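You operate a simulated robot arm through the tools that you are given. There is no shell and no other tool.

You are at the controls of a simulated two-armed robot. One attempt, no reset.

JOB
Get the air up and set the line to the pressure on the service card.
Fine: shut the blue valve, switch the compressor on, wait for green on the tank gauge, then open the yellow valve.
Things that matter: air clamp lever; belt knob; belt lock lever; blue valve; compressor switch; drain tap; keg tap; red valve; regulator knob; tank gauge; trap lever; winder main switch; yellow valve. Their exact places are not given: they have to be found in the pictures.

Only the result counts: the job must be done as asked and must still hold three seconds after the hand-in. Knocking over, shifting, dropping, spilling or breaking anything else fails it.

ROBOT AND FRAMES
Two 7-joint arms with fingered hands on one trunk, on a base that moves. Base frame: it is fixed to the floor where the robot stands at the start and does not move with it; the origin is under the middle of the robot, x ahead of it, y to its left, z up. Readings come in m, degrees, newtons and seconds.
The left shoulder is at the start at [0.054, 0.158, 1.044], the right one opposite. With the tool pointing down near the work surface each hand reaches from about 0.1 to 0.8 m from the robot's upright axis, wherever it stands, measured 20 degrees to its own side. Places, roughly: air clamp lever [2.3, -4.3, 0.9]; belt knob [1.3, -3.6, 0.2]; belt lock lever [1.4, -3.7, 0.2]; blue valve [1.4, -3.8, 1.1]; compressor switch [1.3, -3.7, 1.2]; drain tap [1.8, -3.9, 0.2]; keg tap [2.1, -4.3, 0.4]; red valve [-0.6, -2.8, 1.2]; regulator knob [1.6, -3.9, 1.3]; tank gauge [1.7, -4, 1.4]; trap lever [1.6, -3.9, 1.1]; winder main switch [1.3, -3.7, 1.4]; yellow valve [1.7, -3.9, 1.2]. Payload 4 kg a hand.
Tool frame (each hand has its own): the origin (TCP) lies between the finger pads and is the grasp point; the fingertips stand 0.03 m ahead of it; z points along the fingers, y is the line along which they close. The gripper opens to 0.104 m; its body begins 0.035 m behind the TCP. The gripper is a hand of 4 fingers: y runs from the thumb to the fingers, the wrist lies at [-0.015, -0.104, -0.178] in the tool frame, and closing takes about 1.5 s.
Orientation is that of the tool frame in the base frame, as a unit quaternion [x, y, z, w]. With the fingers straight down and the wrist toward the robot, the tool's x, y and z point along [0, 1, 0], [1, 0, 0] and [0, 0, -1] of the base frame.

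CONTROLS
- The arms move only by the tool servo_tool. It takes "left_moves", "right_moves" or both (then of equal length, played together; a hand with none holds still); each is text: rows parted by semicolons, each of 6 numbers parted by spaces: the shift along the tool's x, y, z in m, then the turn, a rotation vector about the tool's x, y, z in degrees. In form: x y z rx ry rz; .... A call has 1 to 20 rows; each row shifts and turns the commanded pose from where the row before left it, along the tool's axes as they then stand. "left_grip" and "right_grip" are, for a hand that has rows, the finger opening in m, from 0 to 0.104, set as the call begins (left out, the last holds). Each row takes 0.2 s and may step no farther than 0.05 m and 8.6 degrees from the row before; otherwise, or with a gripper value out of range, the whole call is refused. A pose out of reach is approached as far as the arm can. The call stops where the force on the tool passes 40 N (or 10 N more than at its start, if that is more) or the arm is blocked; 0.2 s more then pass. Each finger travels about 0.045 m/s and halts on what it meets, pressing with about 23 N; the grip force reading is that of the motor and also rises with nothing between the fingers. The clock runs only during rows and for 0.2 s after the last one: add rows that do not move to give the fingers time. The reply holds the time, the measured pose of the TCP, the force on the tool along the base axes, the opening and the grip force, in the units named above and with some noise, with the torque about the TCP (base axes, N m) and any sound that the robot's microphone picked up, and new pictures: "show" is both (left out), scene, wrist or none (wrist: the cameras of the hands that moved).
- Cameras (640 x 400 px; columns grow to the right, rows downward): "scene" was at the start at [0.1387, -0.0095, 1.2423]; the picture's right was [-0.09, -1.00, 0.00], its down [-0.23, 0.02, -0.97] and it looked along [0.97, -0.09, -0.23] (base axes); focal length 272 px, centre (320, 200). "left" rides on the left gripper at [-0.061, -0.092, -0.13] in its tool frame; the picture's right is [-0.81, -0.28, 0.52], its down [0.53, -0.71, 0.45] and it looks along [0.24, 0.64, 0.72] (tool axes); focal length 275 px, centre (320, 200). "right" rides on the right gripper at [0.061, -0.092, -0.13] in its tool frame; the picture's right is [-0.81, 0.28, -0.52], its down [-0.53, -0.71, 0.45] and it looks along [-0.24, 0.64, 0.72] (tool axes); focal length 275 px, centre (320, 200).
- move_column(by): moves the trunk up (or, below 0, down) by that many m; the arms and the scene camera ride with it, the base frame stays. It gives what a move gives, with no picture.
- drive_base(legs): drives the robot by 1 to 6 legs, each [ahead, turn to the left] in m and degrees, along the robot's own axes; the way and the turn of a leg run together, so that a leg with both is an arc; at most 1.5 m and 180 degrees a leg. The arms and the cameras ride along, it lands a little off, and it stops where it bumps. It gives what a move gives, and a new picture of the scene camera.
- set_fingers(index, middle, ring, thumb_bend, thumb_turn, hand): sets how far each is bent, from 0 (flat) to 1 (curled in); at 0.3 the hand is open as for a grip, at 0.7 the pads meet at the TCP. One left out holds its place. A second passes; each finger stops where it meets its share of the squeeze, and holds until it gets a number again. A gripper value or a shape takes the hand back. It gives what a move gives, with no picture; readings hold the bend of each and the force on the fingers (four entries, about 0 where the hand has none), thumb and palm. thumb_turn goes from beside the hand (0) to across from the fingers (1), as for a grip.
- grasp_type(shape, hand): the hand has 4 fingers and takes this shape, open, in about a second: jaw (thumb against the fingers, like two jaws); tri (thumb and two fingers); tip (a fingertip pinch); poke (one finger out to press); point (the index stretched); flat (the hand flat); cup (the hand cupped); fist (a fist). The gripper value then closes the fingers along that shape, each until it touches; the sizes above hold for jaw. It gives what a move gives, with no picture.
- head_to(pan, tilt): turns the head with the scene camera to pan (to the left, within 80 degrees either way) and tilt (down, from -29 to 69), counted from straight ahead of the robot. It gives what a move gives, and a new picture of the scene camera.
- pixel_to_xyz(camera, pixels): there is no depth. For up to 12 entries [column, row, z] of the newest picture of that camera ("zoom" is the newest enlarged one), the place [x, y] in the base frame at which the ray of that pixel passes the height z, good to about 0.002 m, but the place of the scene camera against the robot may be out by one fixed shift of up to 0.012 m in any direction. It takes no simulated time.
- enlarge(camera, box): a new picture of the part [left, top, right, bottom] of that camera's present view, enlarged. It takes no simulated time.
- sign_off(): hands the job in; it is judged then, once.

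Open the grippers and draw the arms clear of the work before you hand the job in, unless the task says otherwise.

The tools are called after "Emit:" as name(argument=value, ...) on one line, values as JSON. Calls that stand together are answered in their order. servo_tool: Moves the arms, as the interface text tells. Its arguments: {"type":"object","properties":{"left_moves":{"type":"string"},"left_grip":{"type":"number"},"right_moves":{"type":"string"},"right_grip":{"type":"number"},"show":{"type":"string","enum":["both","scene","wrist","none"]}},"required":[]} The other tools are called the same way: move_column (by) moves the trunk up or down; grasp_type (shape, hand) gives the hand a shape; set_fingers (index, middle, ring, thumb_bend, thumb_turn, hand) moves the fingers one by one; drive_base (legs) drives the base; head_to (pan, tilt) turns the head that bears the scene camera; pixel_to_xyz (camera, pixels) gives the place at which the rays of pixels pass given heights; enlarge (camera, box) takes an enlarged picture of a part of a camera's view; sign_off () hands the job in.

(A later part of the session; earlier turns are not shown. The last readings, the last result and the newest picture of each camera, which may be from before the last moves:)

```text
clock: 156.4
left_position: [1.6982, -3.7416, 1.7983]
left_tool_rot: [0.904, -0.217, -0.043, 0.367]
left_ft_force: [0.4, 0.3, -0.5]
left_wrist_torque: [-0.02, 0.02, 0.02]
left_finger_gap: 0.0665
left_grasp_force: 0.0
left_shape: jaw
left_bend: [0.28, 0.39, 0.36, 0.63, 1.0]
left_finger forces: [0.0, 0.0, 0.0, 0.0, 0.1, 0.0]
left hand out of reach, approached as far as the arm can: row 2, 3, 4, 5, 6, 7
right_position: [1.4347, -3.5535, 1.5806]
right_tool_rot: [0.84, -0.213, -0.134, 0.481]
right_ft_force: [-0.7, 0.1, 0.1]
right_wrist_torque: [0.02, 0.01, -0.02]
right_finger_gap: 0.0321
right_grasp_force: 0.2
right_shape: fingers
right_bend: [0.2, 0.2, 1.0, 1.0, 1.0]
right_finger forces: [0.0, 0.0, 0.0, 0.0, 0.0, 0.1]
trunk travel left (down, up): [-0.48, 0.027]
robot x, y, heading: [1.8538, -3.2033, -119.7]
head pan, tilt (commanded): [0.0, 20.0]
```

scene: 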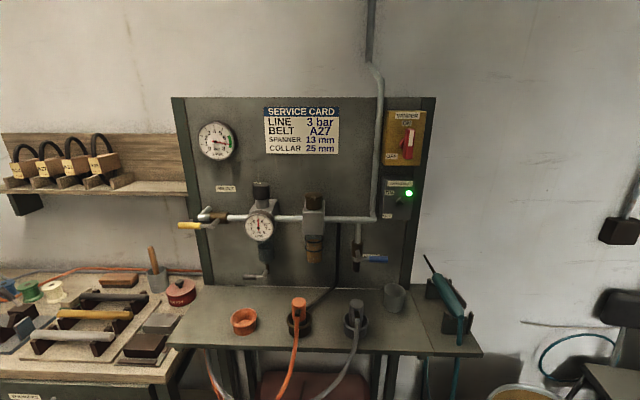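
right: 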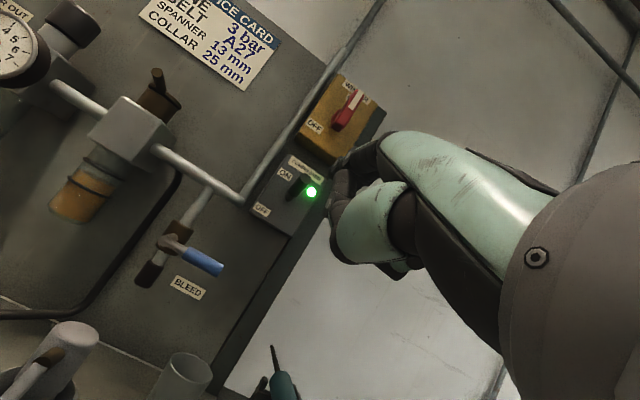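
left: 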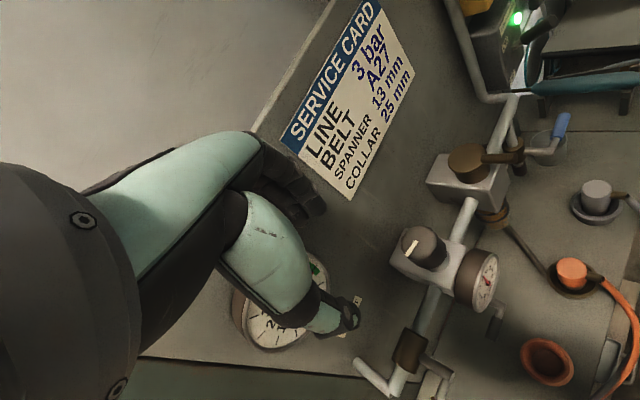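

The left elbow stays locked straight, so I will use the healthy right arm for the knob. Turning the base 40° to the left in place brings the knob ([1.609, -3.896]) into the right arm's comfortable area; both hands are high and clear for the turn.

Emit:
drive_base(legs=[[0, 40]])

Emit:
head_to(pan=-35, tilt=22)

```text
clock: 158.9
left_position: [2.0799, -3.7135, 1.7985]
left_tool_rot: [0.924, 0.102, 0.084, 0.358]
left_ft_force: [0.5, -0.6, -0.3]
left_wrist_torque: [-0.01, -0.02, -0.02]
left_finger_gap: 0.0661
left_grasp_force: 0.0
left_shape: jaw
left_bend: [0.28, 0.39, 0.36, 0.63, 1.0]
left_finger forces: [0.1, 0.0, 0.0, 0.0, 0.1, 0.1]
right_position: [1.7563, -3.7391, 1.5792]
right_tool_rot: [0.862, 0.085, 0.037, 0.498]
right_ft_force: [0.3, -0.2, 0.4]
right_wrist_torque: [0.03, 0.02, 0.02]
right_finger_gap: 0.0321
right_grasp_force: 0.0
right_shape: fingers
right_bend: [0.2, 0.2, 1.0, 1.0, 1.0]
right_finger forces: [0.0, 0.0, 0.1, 0.0, 0.0, 0.0]
trunk travel left (down, up): [-0.48, 0.027]
robot x, y, heading: [1.8416, -3.1977, -79.8]
head pan, tilt (commanded): [0.0, 20.0]
```

scene: 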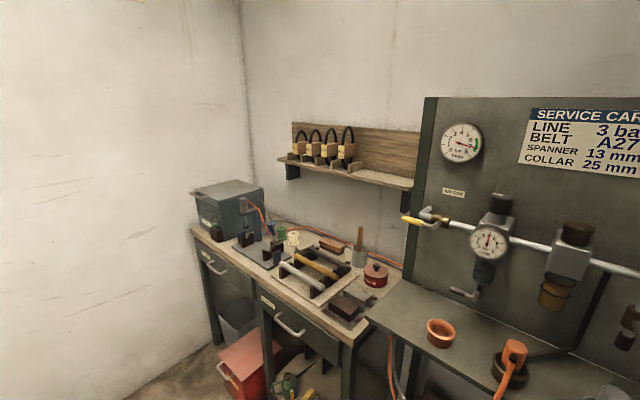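

```text
clock: 160.0
left_position: [2.066, -3.6863, 1.8218]
left_tool_rot: [0.915, 0.093, 0.091, 0.381]
left_ft_force: [1.1, 0.4, 0.1]
left_wrist_torque: [-0.04, -0.01, 0.04]
left_finger_gap: 0.0661
left_grasp_force: 0.0
left_shape: jaw
left_bend: [0.28, 0.39, 0.36, 0.63, 1.0]
left_finger forces: [0.0, 0.1, 0.2, 0.0, 0.0, 0.0]
right_position: [1.7532, -3.7177, 1.5866]
right_tool_rot: [0.859, 0.085, 0.037, 0.504]
right_ft_force: [0.7, 0.1, 0.6]
right_wrist_torque: [-0.01, -0.02, 0.0]
right_finger_gap: 0.0322
right_grasp_force: 0.0
right_shape: fingers
right_bend: [0.2, 0.2, 1.0, 1.0, 1.0]
right_finger forces: [0.0, 0.0, 0.0, 0.0, 0.1, 0.0]
trunk travel left (down, up): [-0.48, 0.027]
robot x, y, heading: [1.8429, -3.2007, -80.0]
head pan, tilt (commanded): [-35.0, 22.0]
```

scene: 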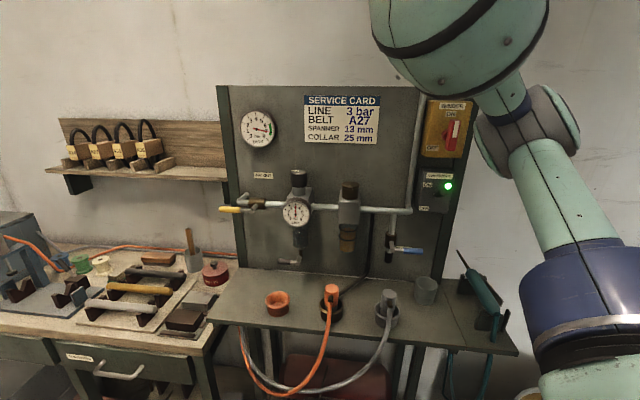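

The panel is in view with the right arm's side free. I lower the right hand to z≈1.42 and then pitch its fingers straight down.

Emit:
servo_tool(right_moves="0 -0.0326 0.0184 0 0 0; 0 -0.0326 0.0184 0 0 0; 0 -0.0326 0.0184 0 0 0; 0 -0.0326 0.0184 0 0 0; 0 0 0 8.3 0 0; 0 0 0 8.3 0 0; 0 0 0 8.3 0 0; 0 0 0 8.3 0 0; 0 0 0 8.3 0 0; 0 0 0 8.3 0 0; 0 0 0 8.3 0 0; 0 0 0 0 0 0", show="both")

```text
clock: 162.6
left_position: [2.0658, -3.6881, 1.8208]
left_tool_rot: [0.916, 0.093, 0.091, 0.38]
left_ft_force: [0.6, 0.1, -0.3]
left_wrist_torque: [0.01, 0.01, 0.0]
left_finger_gap: 0.0661
left_grasp_force: 0.0
left_shape: jaw
left_bend: [0.28, 0.39, 0.36, 0.63, 1.0]
left_finger forces: [0.1, 0.0, 0.0, 0.1, 0.1, 0.0]
right_position: [1.7495, -3.7198, 1.4373]
right_tool_rot: [0.995, 0.093, -0.009, 0.023]
right_ft_force: [-0.7, 0.1, 0.3]
right_wrist_torque: [0.02, 0.03, -0.03]
right_finger_gap: 0.0323
right_grasp_force: 0.1
right_shape: fingers
right_bend: [0.2, 0.2, 1.0, 1.0, 1.0]
right_finger forces: [0.0, 0.0, 0.0, 0.1, 0.0, 0.0]
trunk travel left (down, up): [-0.48, 0.027]
robot x, y, heading: [1.844, -3.201, -79.9]
head pan, tilt (commanded): [-35.0, 22.0]
```

scene: 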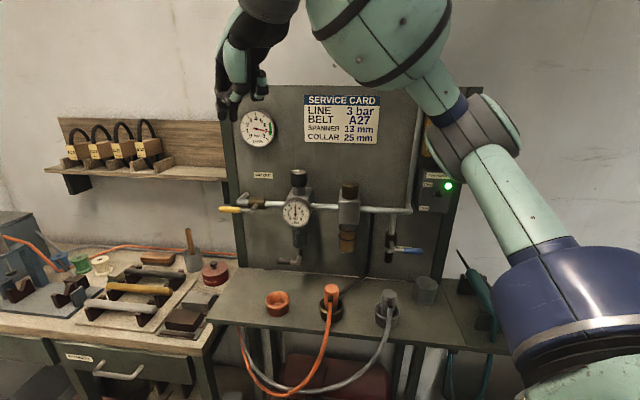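
right: 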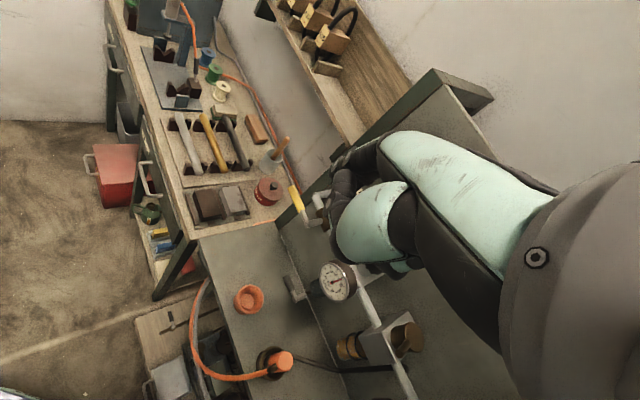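

The right arm follows cleanly (fingers straight down, no reach flags). I set the "tri" shape with a moderate opening and look at the fingers.

Emit:
grasp_type(shape="tri", hand="right")

Emit:
servo_tool(right_moves="0 0 0 0 0 0; 0 0 0 0 0 0; 0 0 0 0 0 0", right_grip=0.07, show="both")

Emit:
enlarge(camera="scene", box=[190, 40, 330, 240])

Emit:
enlarge(camera="right", box=[220, 110, 460, 320])

```text
clock: 163.5
left_position: [2.0666, -3.688, 1.8206]
left_tool_rot: [0.916, 0.094, 0.091, 0.38]
left_ft_force: [0.4, 0.4, 0.6]
left_wrist_torque: [-0.03, -0.03, 0.01]
left_finger_gap: 0.0662
left_grasp_force: 0.0
left_shape: jaw
left_bend: [0.28, 0.39, 0.36, 0.63, 1.0]
left_finger forces: [0.1, 0.1, 0.1, 0.0, 0.1, 0.0]
right_position: [1.7501, -3.7196, 1.4372]
right_tool_rot: [0.995, 0.092, -0.009, 0.024]
right_ft_force: [-0.1, 0.0, -0.1]
right_wrist_torque: [-0.01, 0.01, -0.02]
right_finger_gap: 0.1037
right_grasp_force: 0.1
right_shape: tri
right_bend: [0.3, 0.3, 0.99, 0.3, 0.98]
right_finger forces: [0.0, 0.1, 0.0, 0.1, 0.0, 0.0]
trunk travel left (down, up): [-0.48, 0.027]
robot x, y, heading: [1.8446, -3.2025, -79.8]
head pan, tilt (commanded): [-35.0, 22.0]
```

```text
clock: 164.3
left_position: [2.0662, -3.6879, 1.8216]
left_tool_rot: [0.916, 0.093, 0.091, 0.38]
left_ft_force: [-0.1, -0.8, 0.0]
left_wrist_torque: [-0.02, 0.04, 0.0]
left_finger_gap: 0.0661
left_grasp_force: 0.0
left_shape: jaw
left_bend: [0.28, 0.39, 0.36, 0.63, 1.0]
left_finger forces: [0.1, 0.0, 0.0, 0.0, 0.1, 0.1]
right_position: [1.75, -3.7203, 1.436]
right_tool_rot: [0.995, 0.092, -0.009, 0.024]
right_ft_force: [0.6, -0.8, 0.1]
right_wrist_torque: [-0.02, 0.02, -0.02]
right_finger_gap: 0.0706
right_grasp_force: 0.1
right_shape: tri
right_bend: [0.73, 0.38, 0.99, 0.6, 0.99]
right_finger forces: [0.0, 0.0, 0.0, 0.1, 0.0, 0.1]
trunk travel left (down, up): [-0.48, 0.027]
robot x, y, heading: [1.8458, -3.2022, -79.6]
head pan, tilt (commanded): [-35.0, 22.0]
```

scene: 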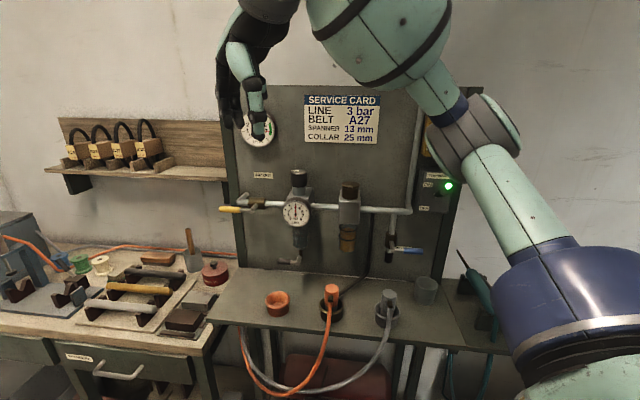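
right: 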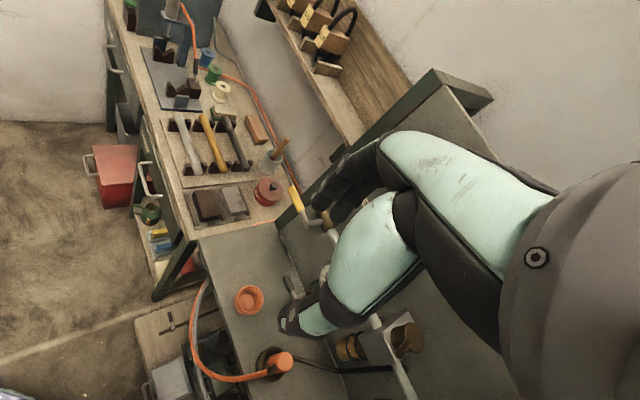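

```text
2.00 times, centred on (260, 140) of scene
```

zoom: 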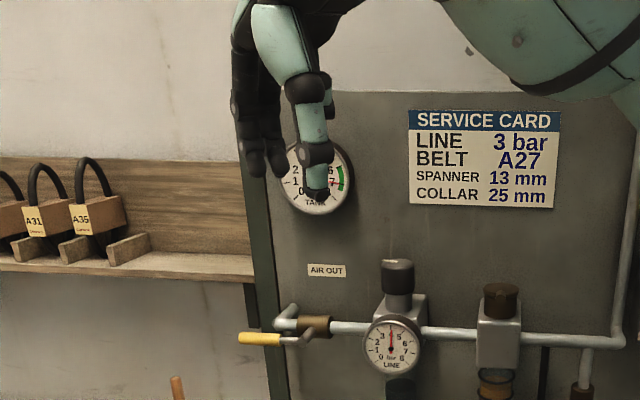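

```text
1.90 times, centred on (340, 215) of right
```

zoom: 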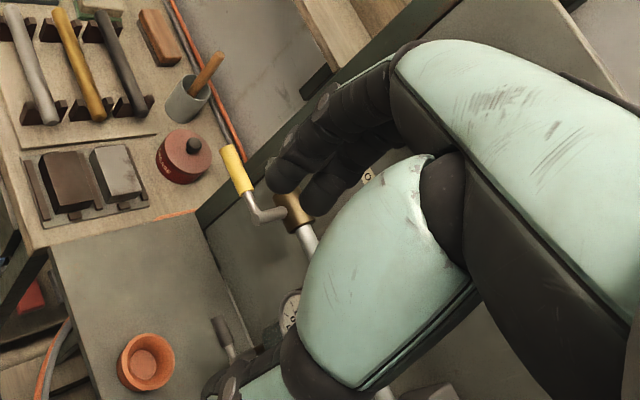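

The tri grip has index and middle on one side and the thumb on the other. I move to just in front of and above the knob (3 cm short of its axis, fingertips still above its top).

Emit:
servo_tool(right_moves="-0.0303 0.0247 0.0112 0 0 0; -0.0303 0.0247 0.0112 0 0 0; -0.0303 0.0247 0.0112 0 0 0; -0.0303 0.0247 0.0112 0 0 0; -0.0303 0.0247 0.0112 0 0 0; 0 0 0 0 0 0", show="both")

Emit:
enlarge(camera="scene", box=[190, 60, 390, 240])

Emit:
enlarge(camera="right", box=[220, 110, 460, 320])

```text
clock: 165.7
left_position: [2.0676, -3.6875, 1.8212]
left_tool_rot: [0.916, 0.093, 0.09, 0.38]
left_ft_force: [0.0, -0.4, -0.2]
left_wrist_torque: [-0.01, 0.02, 0.01]
left_finger_gap: 0.066
left_grasp_force: 0.2
left_shape: jaw
left_bend: [0.28, 0.39, 0.36, 0.63, 1.0]
left_finger forces: [0.0, 0.1, 0.1, 0.1, 0.1, 0.1]
right_position: [1.6246, -3.8723, 1.3907]
right_tool_rot: [0.995, 0.092, -0.009, 0.024]
right_ft_force: [0.6, -0.3, -0.1]
right_wrist_torque: [-0.02, 0.02, 0.02]
right_finger_gap: 0.0703
right_grasp_force: 0.2
right_shape: tri
right_bend: [0.73, 0.38, 0.99, 0.6, 0.99]
right_finger forces: [0.0, 0.1, 0.0, 0.0, 0.0, 0.1]
trunk travel left (down, up): [-0.48, 0.027]
robot x, y, heading: [1.8419, -3.202, -79.7]
head pan, tilt (commanded): [-35.0, 22.0]
```

scene: 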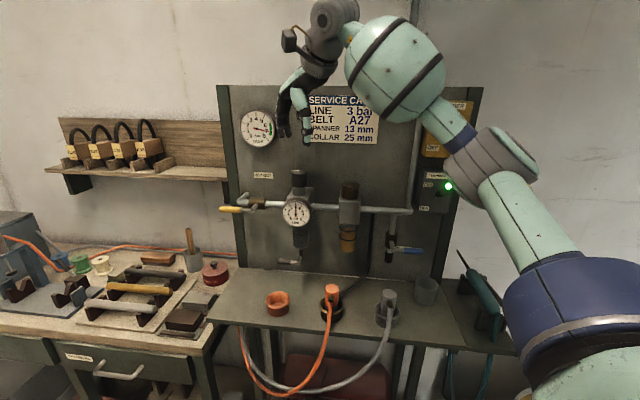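
right: 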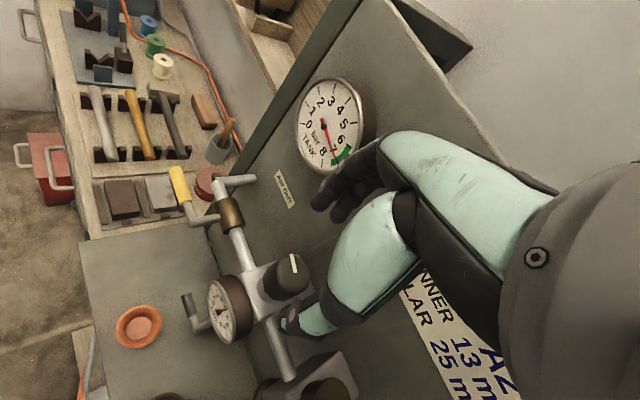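

```text
2.22 times, centred on (290, 150) of scene
```

zoom: 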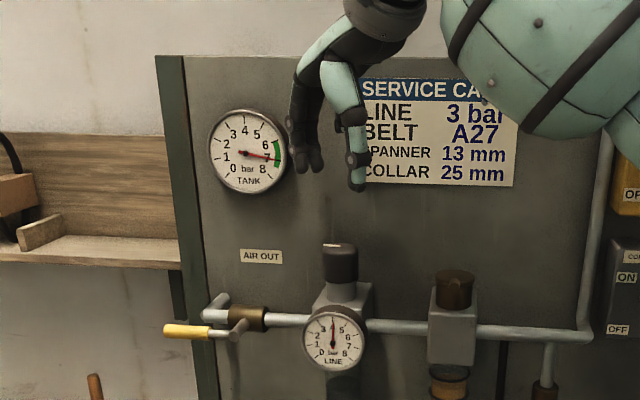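

```text
1.90 times, centred on (340, 215) of right
```

zoom: 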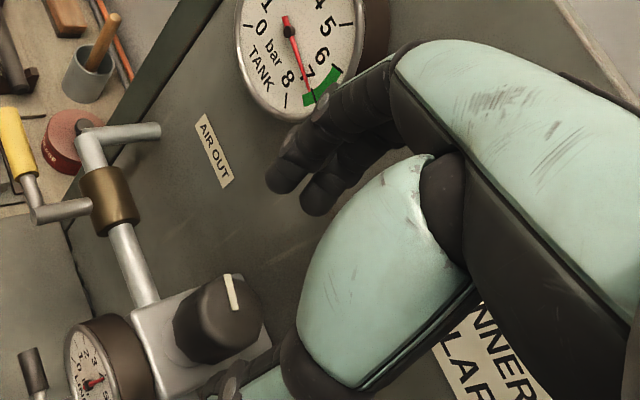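

The hand is over the knob with full freedom; by the wrist view the knob's axis is near [1.612, -3.900] and the tri grip centre is about the TCP. I centre over it and lower until the fingertips are just above the knob top.

Emit:
servo_tool(right_moves="-0.0067 0.0123 0 0 0 0; -0.0067 0.0123 0 0 0 0; 0 0 0.03 0 0 0; 0 0 0.027 0 0 0; 0 0 0 0 0 0", show="both")

Emit:
enlarge(camera="scene", box=[230, 100, 370, 240])

Emit:
enlarge(camera="right", box=[220, 110, 460, 320])

```text
clock: 166.9
left_position: [2.0676, -3.6892, 1.8201]
left_tool_rot: [0.916, 0.094, 0.09, 0.38]
left_ft_force: [0.1, 0.3, 0.4]
left_wrist_torque: [0.0, 0.01, -0.01]
left_finger_gap: 0.0661
left_grasp_force: 0.2
left_shape: jaw
left_bend: [0.28, 0.39, 0.36, 0.63, 1.0]
left_finger forces: [0.0, 0.0, 0.0, 0.0, 0.1, 0.0]
right_position: [1.6158, -3.9049, 1.335]
right_tool_rot: [0.995, 0.093, -0.009, 0.023]
right_ft_force: [-0.3, -0.1, -0.4]
right_wrist_torque: [0.0, 0.01, -0.02]
right_finger_gap: 0.0702
right_grasp_force: 0.1
right_shape: tri
right_bend: [0.73, 0.38, 0.99, 0.6, 0.99]
right_finger forces: [0.0, 0.1, 0.0, 0.0, 0.1, 0.0]
trunk travel left (down, up): [-0.48, 0.027]
robot x, y, heading: [1.8426, -3.2009, -79.8]
head pan, tilt (commanded): [-35.0, 22.0]
```

scene: 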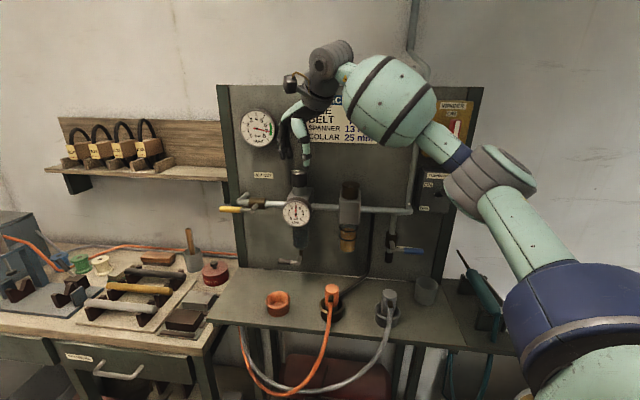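
right: 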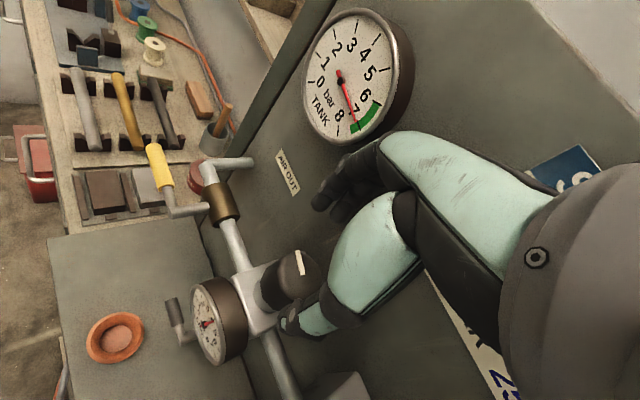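

```text
2.86 times, centred on (300, 170) of scene
```

zoom: 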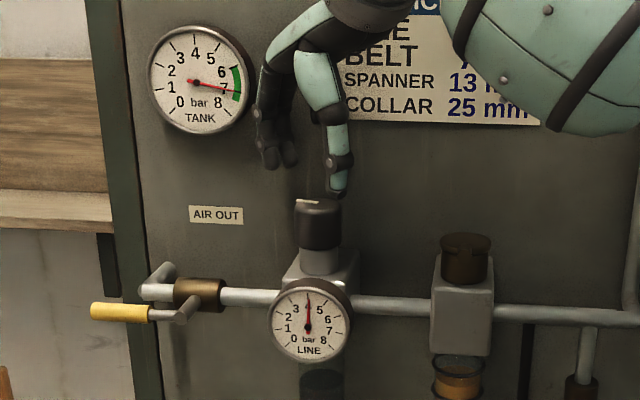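

```text
1.90 times, centred on (340, 215) of right
```

zoom: 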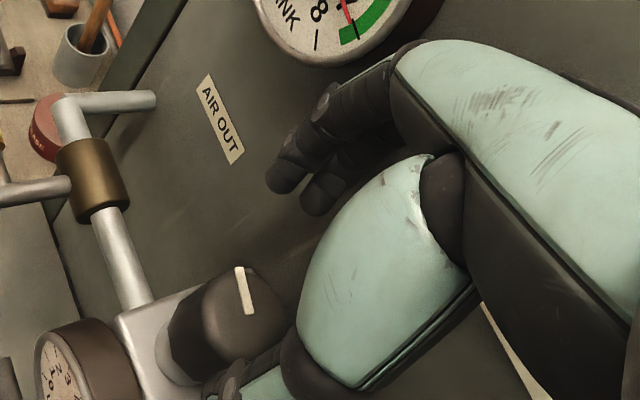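

The knob's top centre works out at about (−0.003, −0.001) in the tool frame, i.e. well centred. I lower 5.6 cm around it and check for contact.

Emit:
servo_tool(right_moves="0 0 0.02 0 0 0; 0 0 0.02 0 0 0; 0 0 0.016 0 0 0; 0 0 0 0 0 0", show="both")

Emit:
enlarge(camera="scene", box=[230, 100, 370, 240])

Emit:
enlarge(camera="right", box=[220, 110, 460, 320])

```text
clock: 167.9
left_position: [2.0653, -3.6872, 1.8213]
left_tool_rot: [0.916, 0.092, 0.09, 0.38]
left_ft_force: [-0.1, 0.4, 0.8]
left_wrist_torque: [-0.01, 0.01, -0.01]
left_finger_gap: 0.0659
left_grasp_force: 0.0
left_shape: jaw
left_bend: [0.28, 0.39, 0.36, 0.63, 1.0]
left_finger forces: [0.0, 0.1, 0.0, 0.0, 0.0, 0.0]
right_position: [1.6133, -3.9043, 1.2769]
right_tool_rot: [0.995, 0.092, -0.01, 0.023]
right_ft_force: [-1.0, 0.2, 0.9]
right_wrist_torque: [0.02, -0.02, -0.04]
right_finger_gap: 0.0702
right_grasp_force: 0.0
right_shape: tri
right_bend: [0.73, 0.38, 0.99, 0.6, 0.99]
right_finger forces: [0.0, 0.1, 0.1, 0.0, 0.1, 0.0]
trunk travel left (down, up): [-0.48, 0.027]
robot x, y, heading: [1.8442, -3.196, -79.7]
head pan, tilt (commanded): [-35.0, 22.0]
```

scene: 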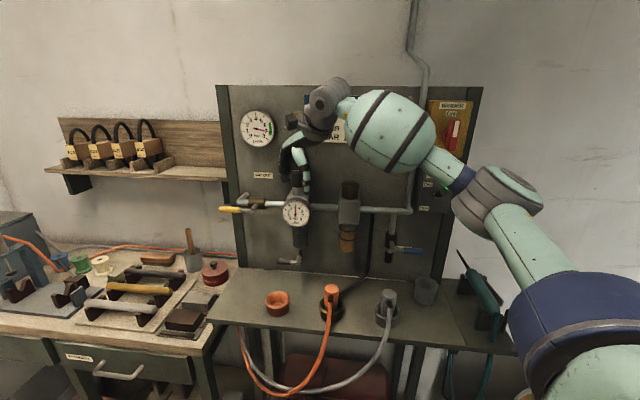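
right: 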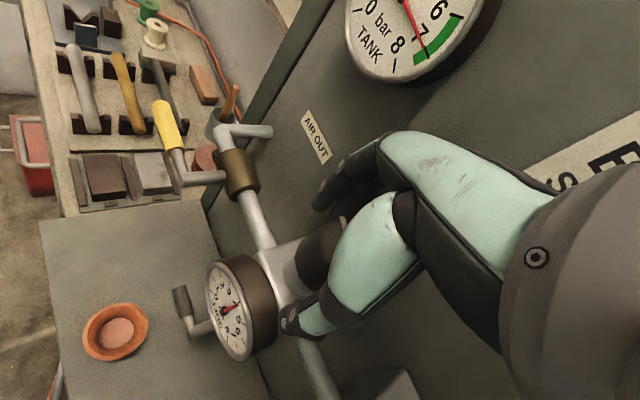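

```text
2.86 times, centred on (300, 170) of scene
```

zoom: 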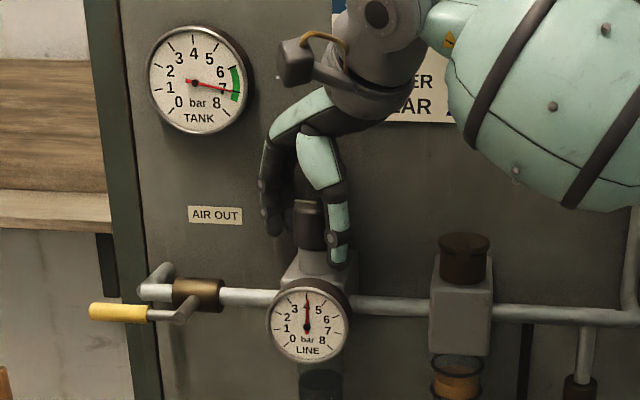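

```text
1.90 times, centred on (340, 215) of right
```

zoom: 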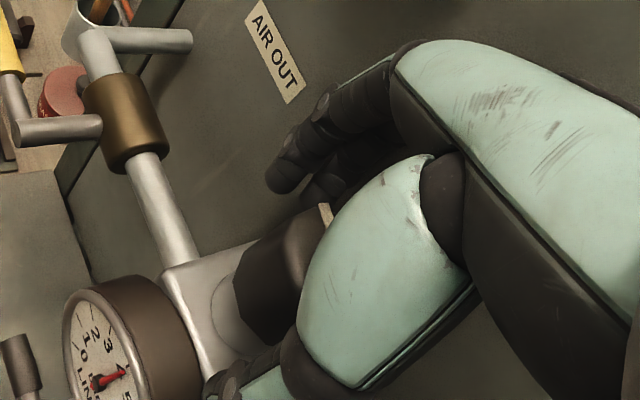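

The knob sits between the thumb (scene zoom (338, 230)) and the fingers (275, 210) with no contact force. I close the grip on it.

Emit:
servo_tool(right_moves="0 0 0 0 0 0; 0 0 0 0 0 0; 0 0 0 0 0 0; 0 0 0 0 0 0; 0 0 0 0 0 0; 0 0 0 0 0 0", right_grip=0.02, show="both")

Emit:
enlarge(camera="scene", box=[230, 100, 370, 240])

```text
clock: 169.3
left_position: [2.0667, -3.6879, 1.8212]
left_tool_rot: [0.916, 0.093, 0.09, 0.38]
left_ft_force: [0.0, -0.2, 0.0]
left_wrist_torque: [0.01, 0.01, 0.0]
left_finger_gap: 0.0661
left_grasp_force: 0.1
left_shape: jaw
left_bend: [0.28, 0.39, 0.36, 0.63, 1.0]
left_finger forces: [0.0, 0.0, 0.0, 0.1, 0.0, 0.0]
right_position: [1.614, -3.9037, 1.2755]
right_tool_rot: [0.995, 0.092, -0.01, 0.022]
right_ft_force: [1.3, 3.5, -7.3]
right_wrist_torque: [0.01, 0.01, 0.0]
right_finger_gap: 0.0299
right_grasp_force: 23.0
right_shape: tri
right_bend: [0.73, 0.55, 1.0, 0.73, 1.0]
right_finger forces: [8.4, 9.7, 0.0, 0.0, 22.0, 0.0]
trunk travel left (down, up): [-0.48, 0.027]
robot x, y, heading: [1.8503, -3.2003, -79.8]
head pan, tilt (commanded): [-35.0, 22.0]
```

scene: 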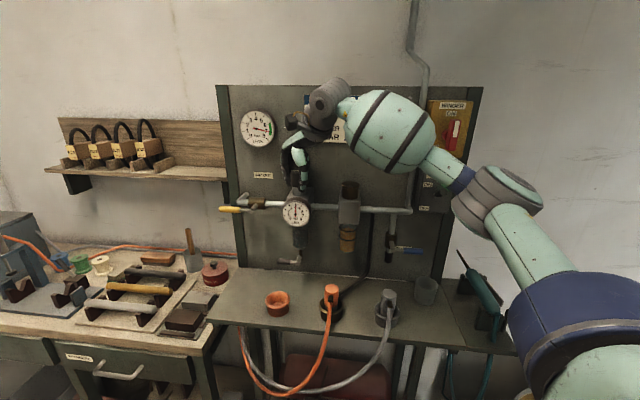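
right: 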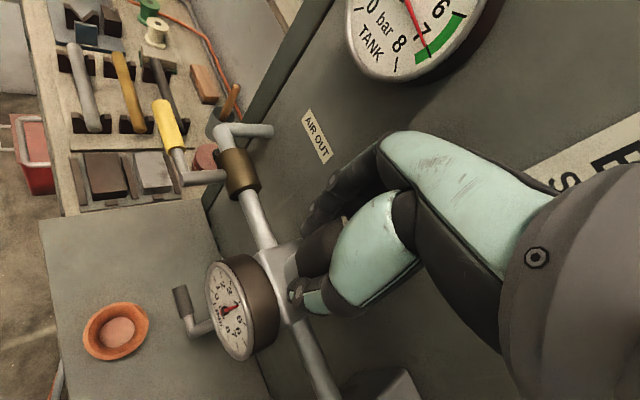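

```text
2.86 times, centred on (300, 170) of scene
```

zoom: 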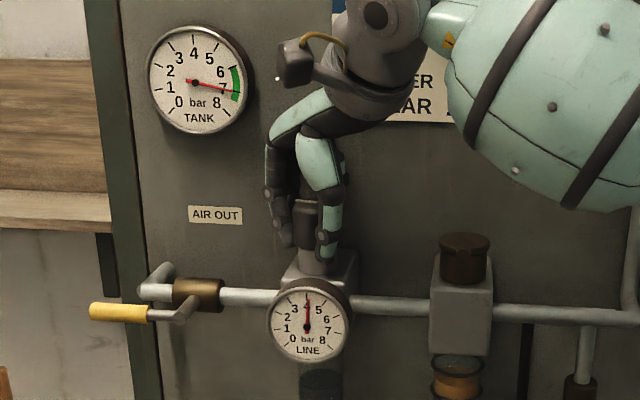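

The fingers hold with 8-10 N each and the thumb 22 N. I test a turn of -17° about the vertical (counter-clockwise from above) and watch the gauge and mark.

Emit:
servo_tool(right_moves="0 0 0 0 0 -8.5; 0 0 0 0 0 -8.5; 0 0 0 0 0 0; 0 0 0 0 0 0", show="both")

Emit:
enlarge(camera="scene", box=[230, 100, 370, 240])

Emit:
enlarge(camera="right", box=[180, 130, 420, 380])

```text
clock: 170.3
left_position: [2.0653, -3.6878, 1.821]
left_tool_rot: [0.916, 0.093, 0.09, 0.38]
left_ft_force: [0.8, -0.6, -0.6]
left_wrist_torque: [0.0, 0.02, -0.02]
left_finger_gap: 0.0659
left_grasp_force: 0.1
left_shape: jaw
left_bend: [0.28, 0.39, 0.36, 0.63, 1.0]
left_finger forces: [0.0, 0.1, 0.0, 0.0, 0.0, 0.1]
right_position: [1.6131, -3.9046, 1.2753]
right_tool_rot: [0.976, 0.215, -0.012, 0.02]
right_ft_force: [1.3, 9.1, -12.9]
right_wrist_torque: [0.03, -0.06, -0.06]
right_finger_gap: 0.0299
right_grasp_force: 23.1
right_shape: tri
right_bend: [0.73, 0.56, 1.0, 0.73, 0.99]
right_finger forces: [9.2, 8.4, 0.0, 0.0, 25.0, 0.1]
trunk travel left (down, up): [-0.48, 0.027]
robot x, y, heading: [1.8463, -3.2001, -79.8]
head pan, tilt (commanded): [-35.0, 22.0]
```

scene: 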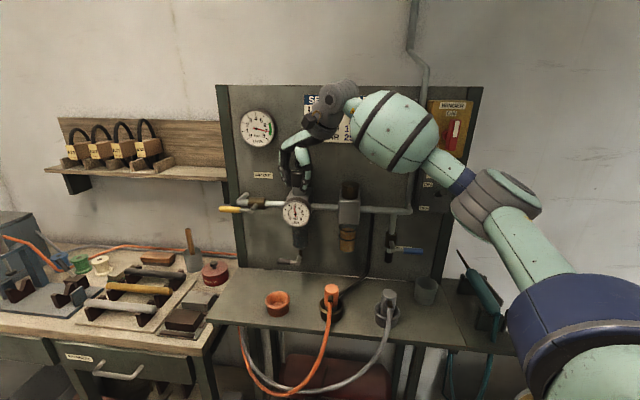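
right: 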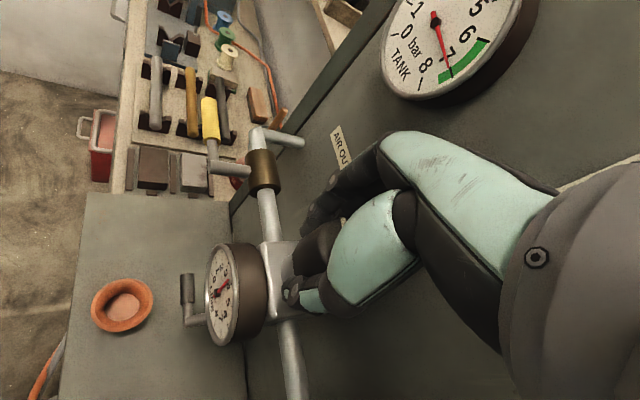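

```text
2.86 times, centred on (300, 170) of scene
```

zoom: 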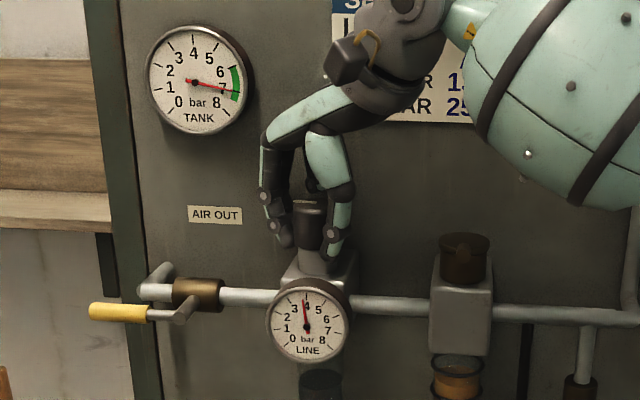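

```text
1.60 times, centred on (300, 255) of right
```

zoom: 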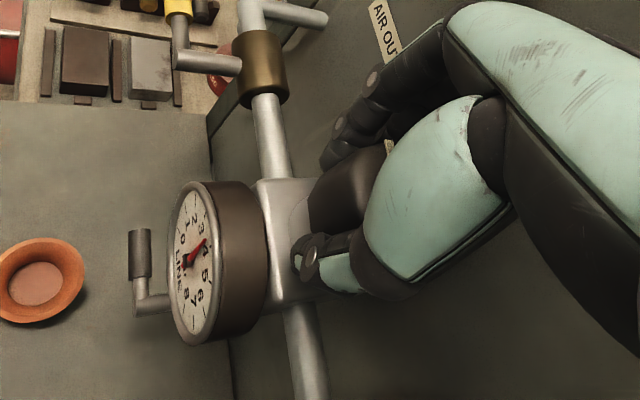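

The line needle moved slightly below 4 (about 3.8), so the knob turns with the hand in the right direction. I turn another 34° and read the gauge closely.

Emit:
servo_tool(right_moves="0 0 0 0 0 -8.5; 0 0 0 0 0 -8.5; 0 0 0 0 0 -8.5; 0 0 0 0 0 -8.5; 0 0 0 0 0 0; 0 0 0 0 0 0", show="scene")

Emit:
enlarge(camera="scene", box=[230, 100, 370, 240])

Emit:
enlarge(camera="scene", box=[275, 190, 325, 230])

```text
clock: 171.7
left_position: [2.0657, -3.6888, 1.8212]
left_tool_rot: [0.916, 0.093, 0.091, 0.38]
left_ft_force: [-0.4, -0.2, -0.4]
left_wrist_torque: [-0.03, 0.02, 0.0]
left_finger_gap: 0.0661
left_grasp_force: 0.1
left_shape: jaw
left_bend: [0.28, 0.39, 0.36, 0.63, 1.0]
left_finger forces: [0.0, 0.0, 0.0, 0.0, 0.0, 0.0]
right_position: [1.6119, -3.9052, 1.2766]
right_tool_rot: [0.976, 0.215, -0.011, 0.02]
right_ft_force: [2.2, 8.2, -15.9]
right_wrist_torque: [0.06, -0.05, -0.05]
right_finger_gap: 0.0294
right_grasp_force: 22.9
right_shape: tri
right_bend: [0.73, 0.57, 1.0, 0.73, 0.99]
right_finger forces: [9.1, 8.0, 0.1, 0.1, 25.6, 0.0]
right hand out of reach, approached as far as the arm can: row 1, 2, 3, 4
trunk travel left (down, up): [-0.48, 0.027]
robot x, y, heading: [1.8453, -3.2029, -79.7]
head pan, tilt (commanded): [-35.0, 22.0]
```

scene: 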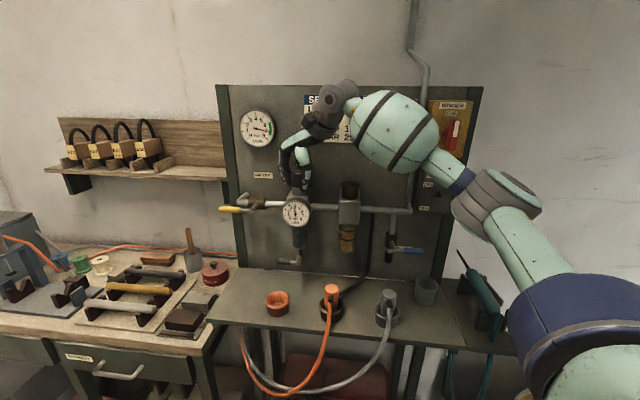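

```text
2.86 times, centred on (300, 170) of scene
```

zoom: 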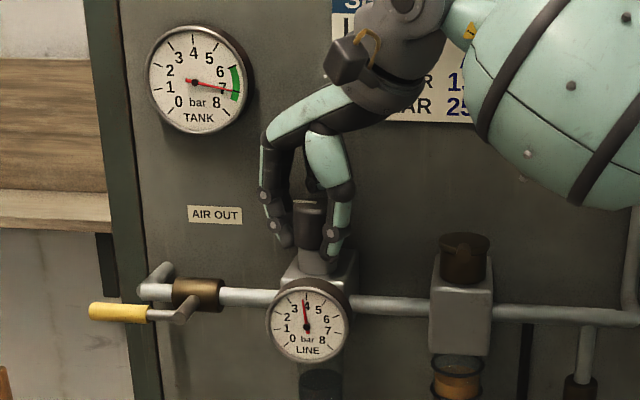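

```text
10.00 times, centred on (300, 210) of scene
```

zoom: 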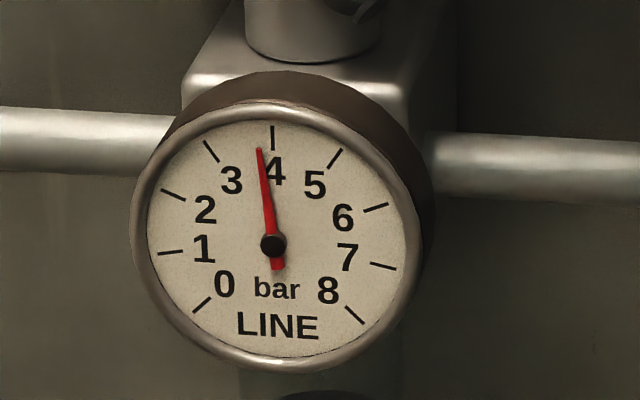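

Line is about 3.8 bar; the wrist ran out of yaw after 14° (≈0.014 bar/deg), so I need to ratchet ~57° more. I open, lift clear, yaw back +42°, and look.

Emit:
servo_tool(right_moves="0 0 0 0 0 0; 0 0 0 0 0 0; 0 0 0 0 0 0; 0 0 0 0 0 0; 0 0 -0.025 0 0 0; 0 0 -0.025 0 0 0; 0 0 0 0 0 8.4; 0 0 0 0 0 8.4; 0 0 0 0 0 8.4; 0 0 0 0 0 8.4; 0 0 0 0 0 8.4; 0 0 0 0 0 0", right_grip=0.068, show="both")

Emit:
enlarge(camera="right", box=[180, 130, 420, 380])

Emit:
enlarge(camera="scene", box=[230, 100, 370, 240])

```text
clock: 174.3
left_position: [2.0686, -3.6857, 1.8196]
left_tool_rot: [0.915, 0.095, 0.09, 0.381]
left_ft_force: [-0.4, -0.7, 0.4]
left_wrist_torque: [-0.02, -0.03, 0.01]
left_finger_gap: 0.0661
left_grasp_force: 0.1
left_shape: jaw
left_bend: [0.28, 0.39, 0.36, 0.63, 1.0]
left_finger forces: [0.0, 0.0, 0.0, 0.0, 0.0, 0.0]
right_position: [1.6165, -3.8999, 1.329]
right_tool_rot: [0.988, -0.15, -0.004, 0.025]
right_ft_force: [8.5, 5.5, 1.5]
right_wrist_torque: [-0.2, 0.18, 0.28]
right_finger_gap: 0.0658
right_grasp_force: 0.0
right_shape: tri
right_bend: [0.73, 0.41, 0.99, 0.62, 1.0]
right_finger forces: [0.1, 9.1, 0.1, 0.0, 0.0, 0.0]
trunk travel left (down, up): [-0.48, 0.027]
robot x, y, heading: [1.8461, -3.202, -79.8]
head pan, tilt (commanded): [-35.0, 22.0]
```

scene: 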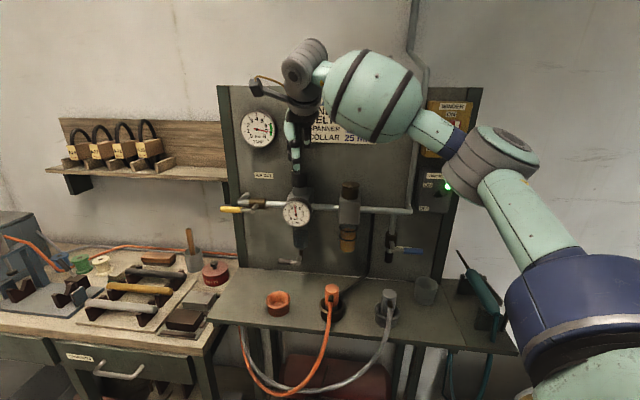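
right: 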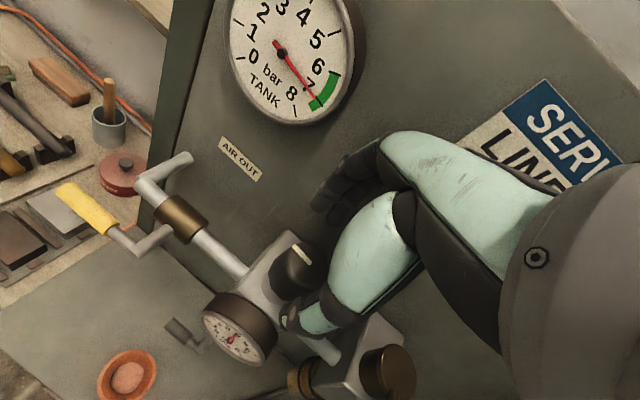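

```text
1.60 times, centred on (300, 255) of right
```

zoom: 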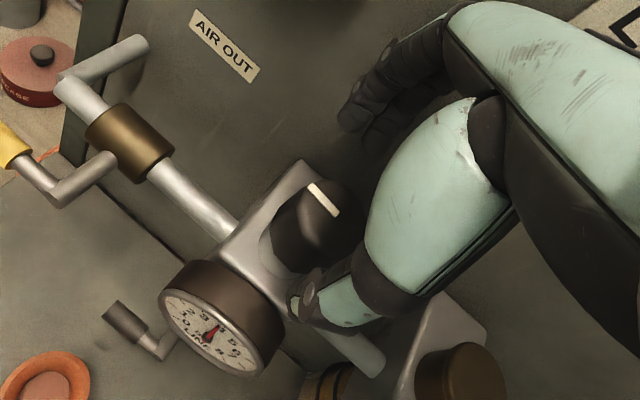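

```text
2.86 times, centred on (300, 170) of scene
```

zoom: 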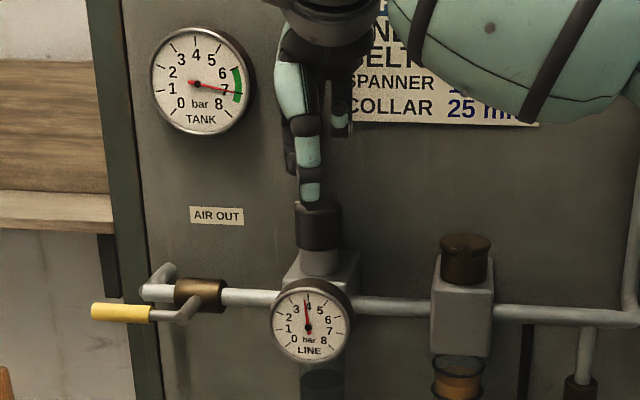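

The middle finger lightly touches the panel (9 N) at this yaw. I narrow the opening to 0.056 (knob ≈0.042) and lower over the knob again.

Emit:
servo_tool(right_moves="0 0 0 0 0 0; 0 0 0 0 0 0; 0 0 0 0 0 0; 0 0 0.017 0 0 0; 0 0 0.017 0 0 0; 0 0 0.017 0 0 0; 0 0 0 0 0 0", right_grip=0.056, show="both")

Emit:
enlarge(camera="right", box=[180, 130, 420, 380])

Emit:
enlarge(camera="scene", box=[230, 100, 370, 240])

```text
clock: 175.9
left_position: [2.0677, -3.685, 1.8217]
left_tool_rot: [0.916, 0.093, 0.09, 0.38]
left_ft_force: [-0.3, 0.5, -0.3]
left_wrist_torque: [0.01, 0.0, -0.01]
left_finger_gap: 0.066
left_grasp_force: 0.0
left_shape: jaw
left_bend: [0.28, 0.39, 0.36, 0.63, 1.0]
left_finger forces: [0.1, 0.1, 0.0, 0.0, 0.0, 0.0]
right_position: [1.6151, -3.9022, 1.2774]
right_tool_rot: [0.988, -0.15, -0.003, 0.026]
right_ft_force: [4.8, 8.5, 3.3]
right_wrist_torque: [-0.37, 0.24, 0.02]
right_finger_gap: 0.0545
right_grasp_force: 0.0
right_shape: tri
right_bend: [0.74, 0.46, 0.99, 0.68, 1.0]
right_finger forces: [0.1, 9.5, 0.0, 0.0, 0.0, 0.0]
trunk travel left (down, up): [-0.48, 0.027]
robot x, y, heading: [1.8448, -3.1951, -79.8]
head pan, tilt (commanded): [-35.0, 22.0]
```

scene: 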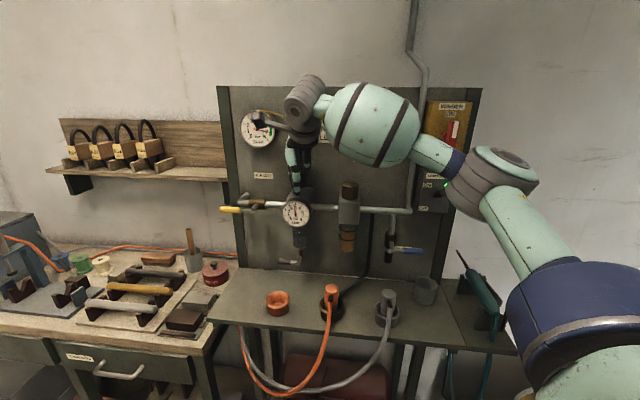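
right: 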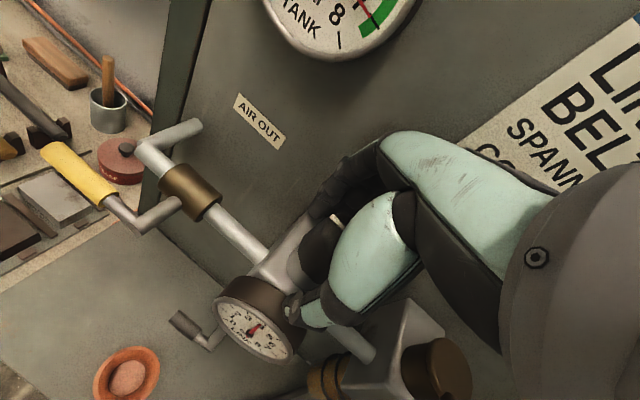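

```text
1.60 times, centred on (300, 255) of right
```

zoom: 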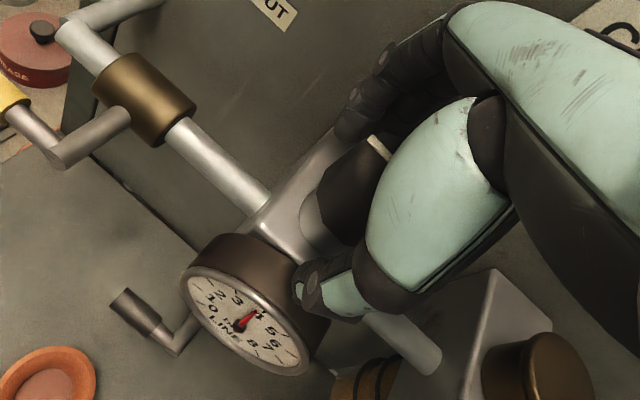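

```text
2.86 times, centred on (300, 170) of scene
```

zoom: 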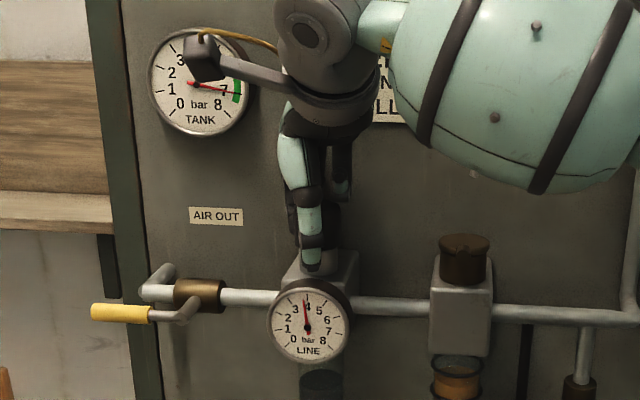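

The knob is again between thumb and fingers; the middle finger brushes the panel with ~9 N. I close on the knob.

Emit:
servo_tool(right_moves="0 0 0 0 0 0; 0 0 0 0 0 0; 0 0 0 0 0 0; 0 0 0 0 0 0; 0 0 0 0 0 0", right_grip=0.02, show="none")

```text
clock: 177.1
left_position: [2.066, -3.69, 1.8212]
left_tool_rot: [0.916, 0.093, 0.09, 0.379]
left_ft_force: [0.7, 0.4, -0.2]
left_wrist_torque: [0.02, -0.01, 0.0]
left_finger_gap: 0.0663
left_grasp_force: 0.0
left_shape: jaw
left_bend: [0.28, 0.39, 0.36, 0.63, 1.0]
left_finger forces: [0.0, 0.0, 0.0, 0.0, 0.0, 0.0]
right_position: [1.6126, -3.9045, 1.2743]
right_tool_rot: [0.988, -0.15, -0.004, 0.024]
right_ft_force: [1.7, 0.6, -6.6]
right_wrist_torque: [0.01, -0.01, -0.01]
right_finger_gap: 0.0296
right_grasp_force: 22.9
right_shape: tri
right_bend: [0.74, 0.53, 1.0, 0.74, 1.0]
right_finger forces: [8.6, 10.5, 0.1, 0.0, 20.5, 0.0]
trunk travel left (down, up): [-0.48, 0.027]
robot x, y, heading: [1.8429, -3.2007, -79.8]
head pan, tilt (commanded): [-35.0, 22.0]
```

Gripped again (thumb 20 N, fingers 9-10 N). I turn -33.6° and read the line gauge.

Emit:
servo_tool(right_moves="0 0 0 0 0 -8.4; 0 0 0 0 0 -8.4; 0 0 0 0 0 -8.4; 0 0 0 0 0 -8.4; 0 0 0 0 0 0; 0 0 0 0 0 0", show="scene")

Emit:
enlarge(camera="scene", box=[275, 190, 325, 230])

Emit:
enlarge(camera="scene", box=[230, 100, 370, 240])

```text
clock: 178.5
left_position: [2.0658, -3.6881, 1.8225]
left_tool_rot: [0.916, 0.093, 0.091, 0.379]
left_ft_force: [0.3, 0.0, -1.3]
left_wrist_torque: [-0.01, 0.0, 0.03]
left_finger_gap: 0.0661
left_grasp_force: 0.0
left_shape: jaw
left_bend: [0.28, 0.39, 0.36, 0.63, 1.0]
left_finger forces: [0.0, 0.0, 0.0, 0.0, 0.0, 0.0]
right_position: [1.6118, -3.9035, 1.2746]
right_tool_rot: [0.99, 0.142, -0.01, 0.022]
right_ft_force: [1.8, 9.3, -14.1]
right_wrist_torque: [0.15, 0.03, -0.06]
right_finger_gap: 0.0293
right_grasp_force: 22.9
right_shape: tri
right_bend: [0.74, 0.55, 1.0, 0.73, 0.99]
right_finger forces: [9.1, 9.1, 0.0, 0.1, 26.1, 0.1]
trunk travel left (down, up): [-0.48, 0.027]
robot x, y, heading: [1.8442, -3.2026, -79.6]
head pan, tilt (commanded): [-35.0, 22.0]
```

scene: 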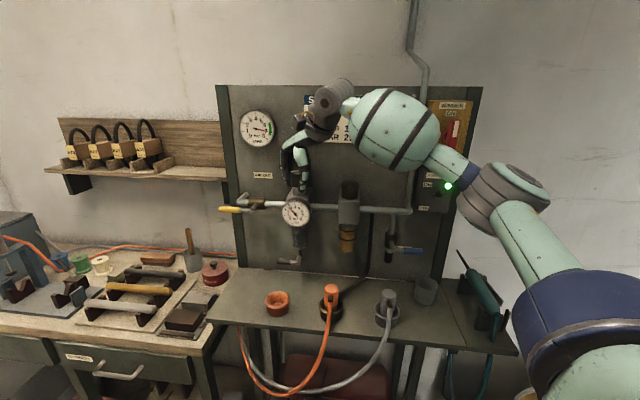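

```text
10.00 times, centred on (300, 210) of scene
```

zoom: 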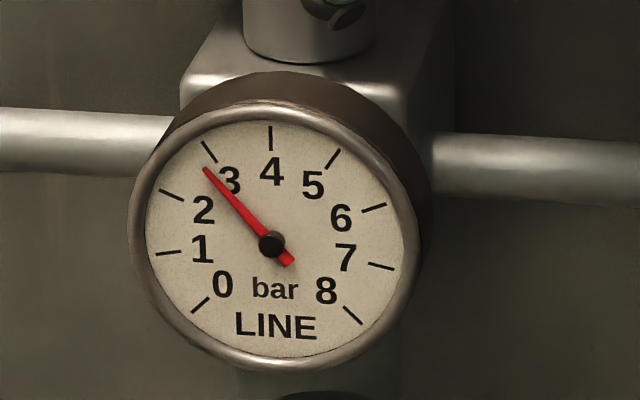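

```text
2.86 times, centred on (300, 170) of scene
```

zoom: 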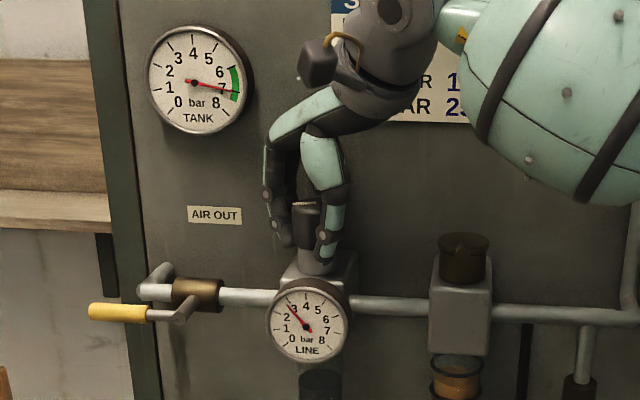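

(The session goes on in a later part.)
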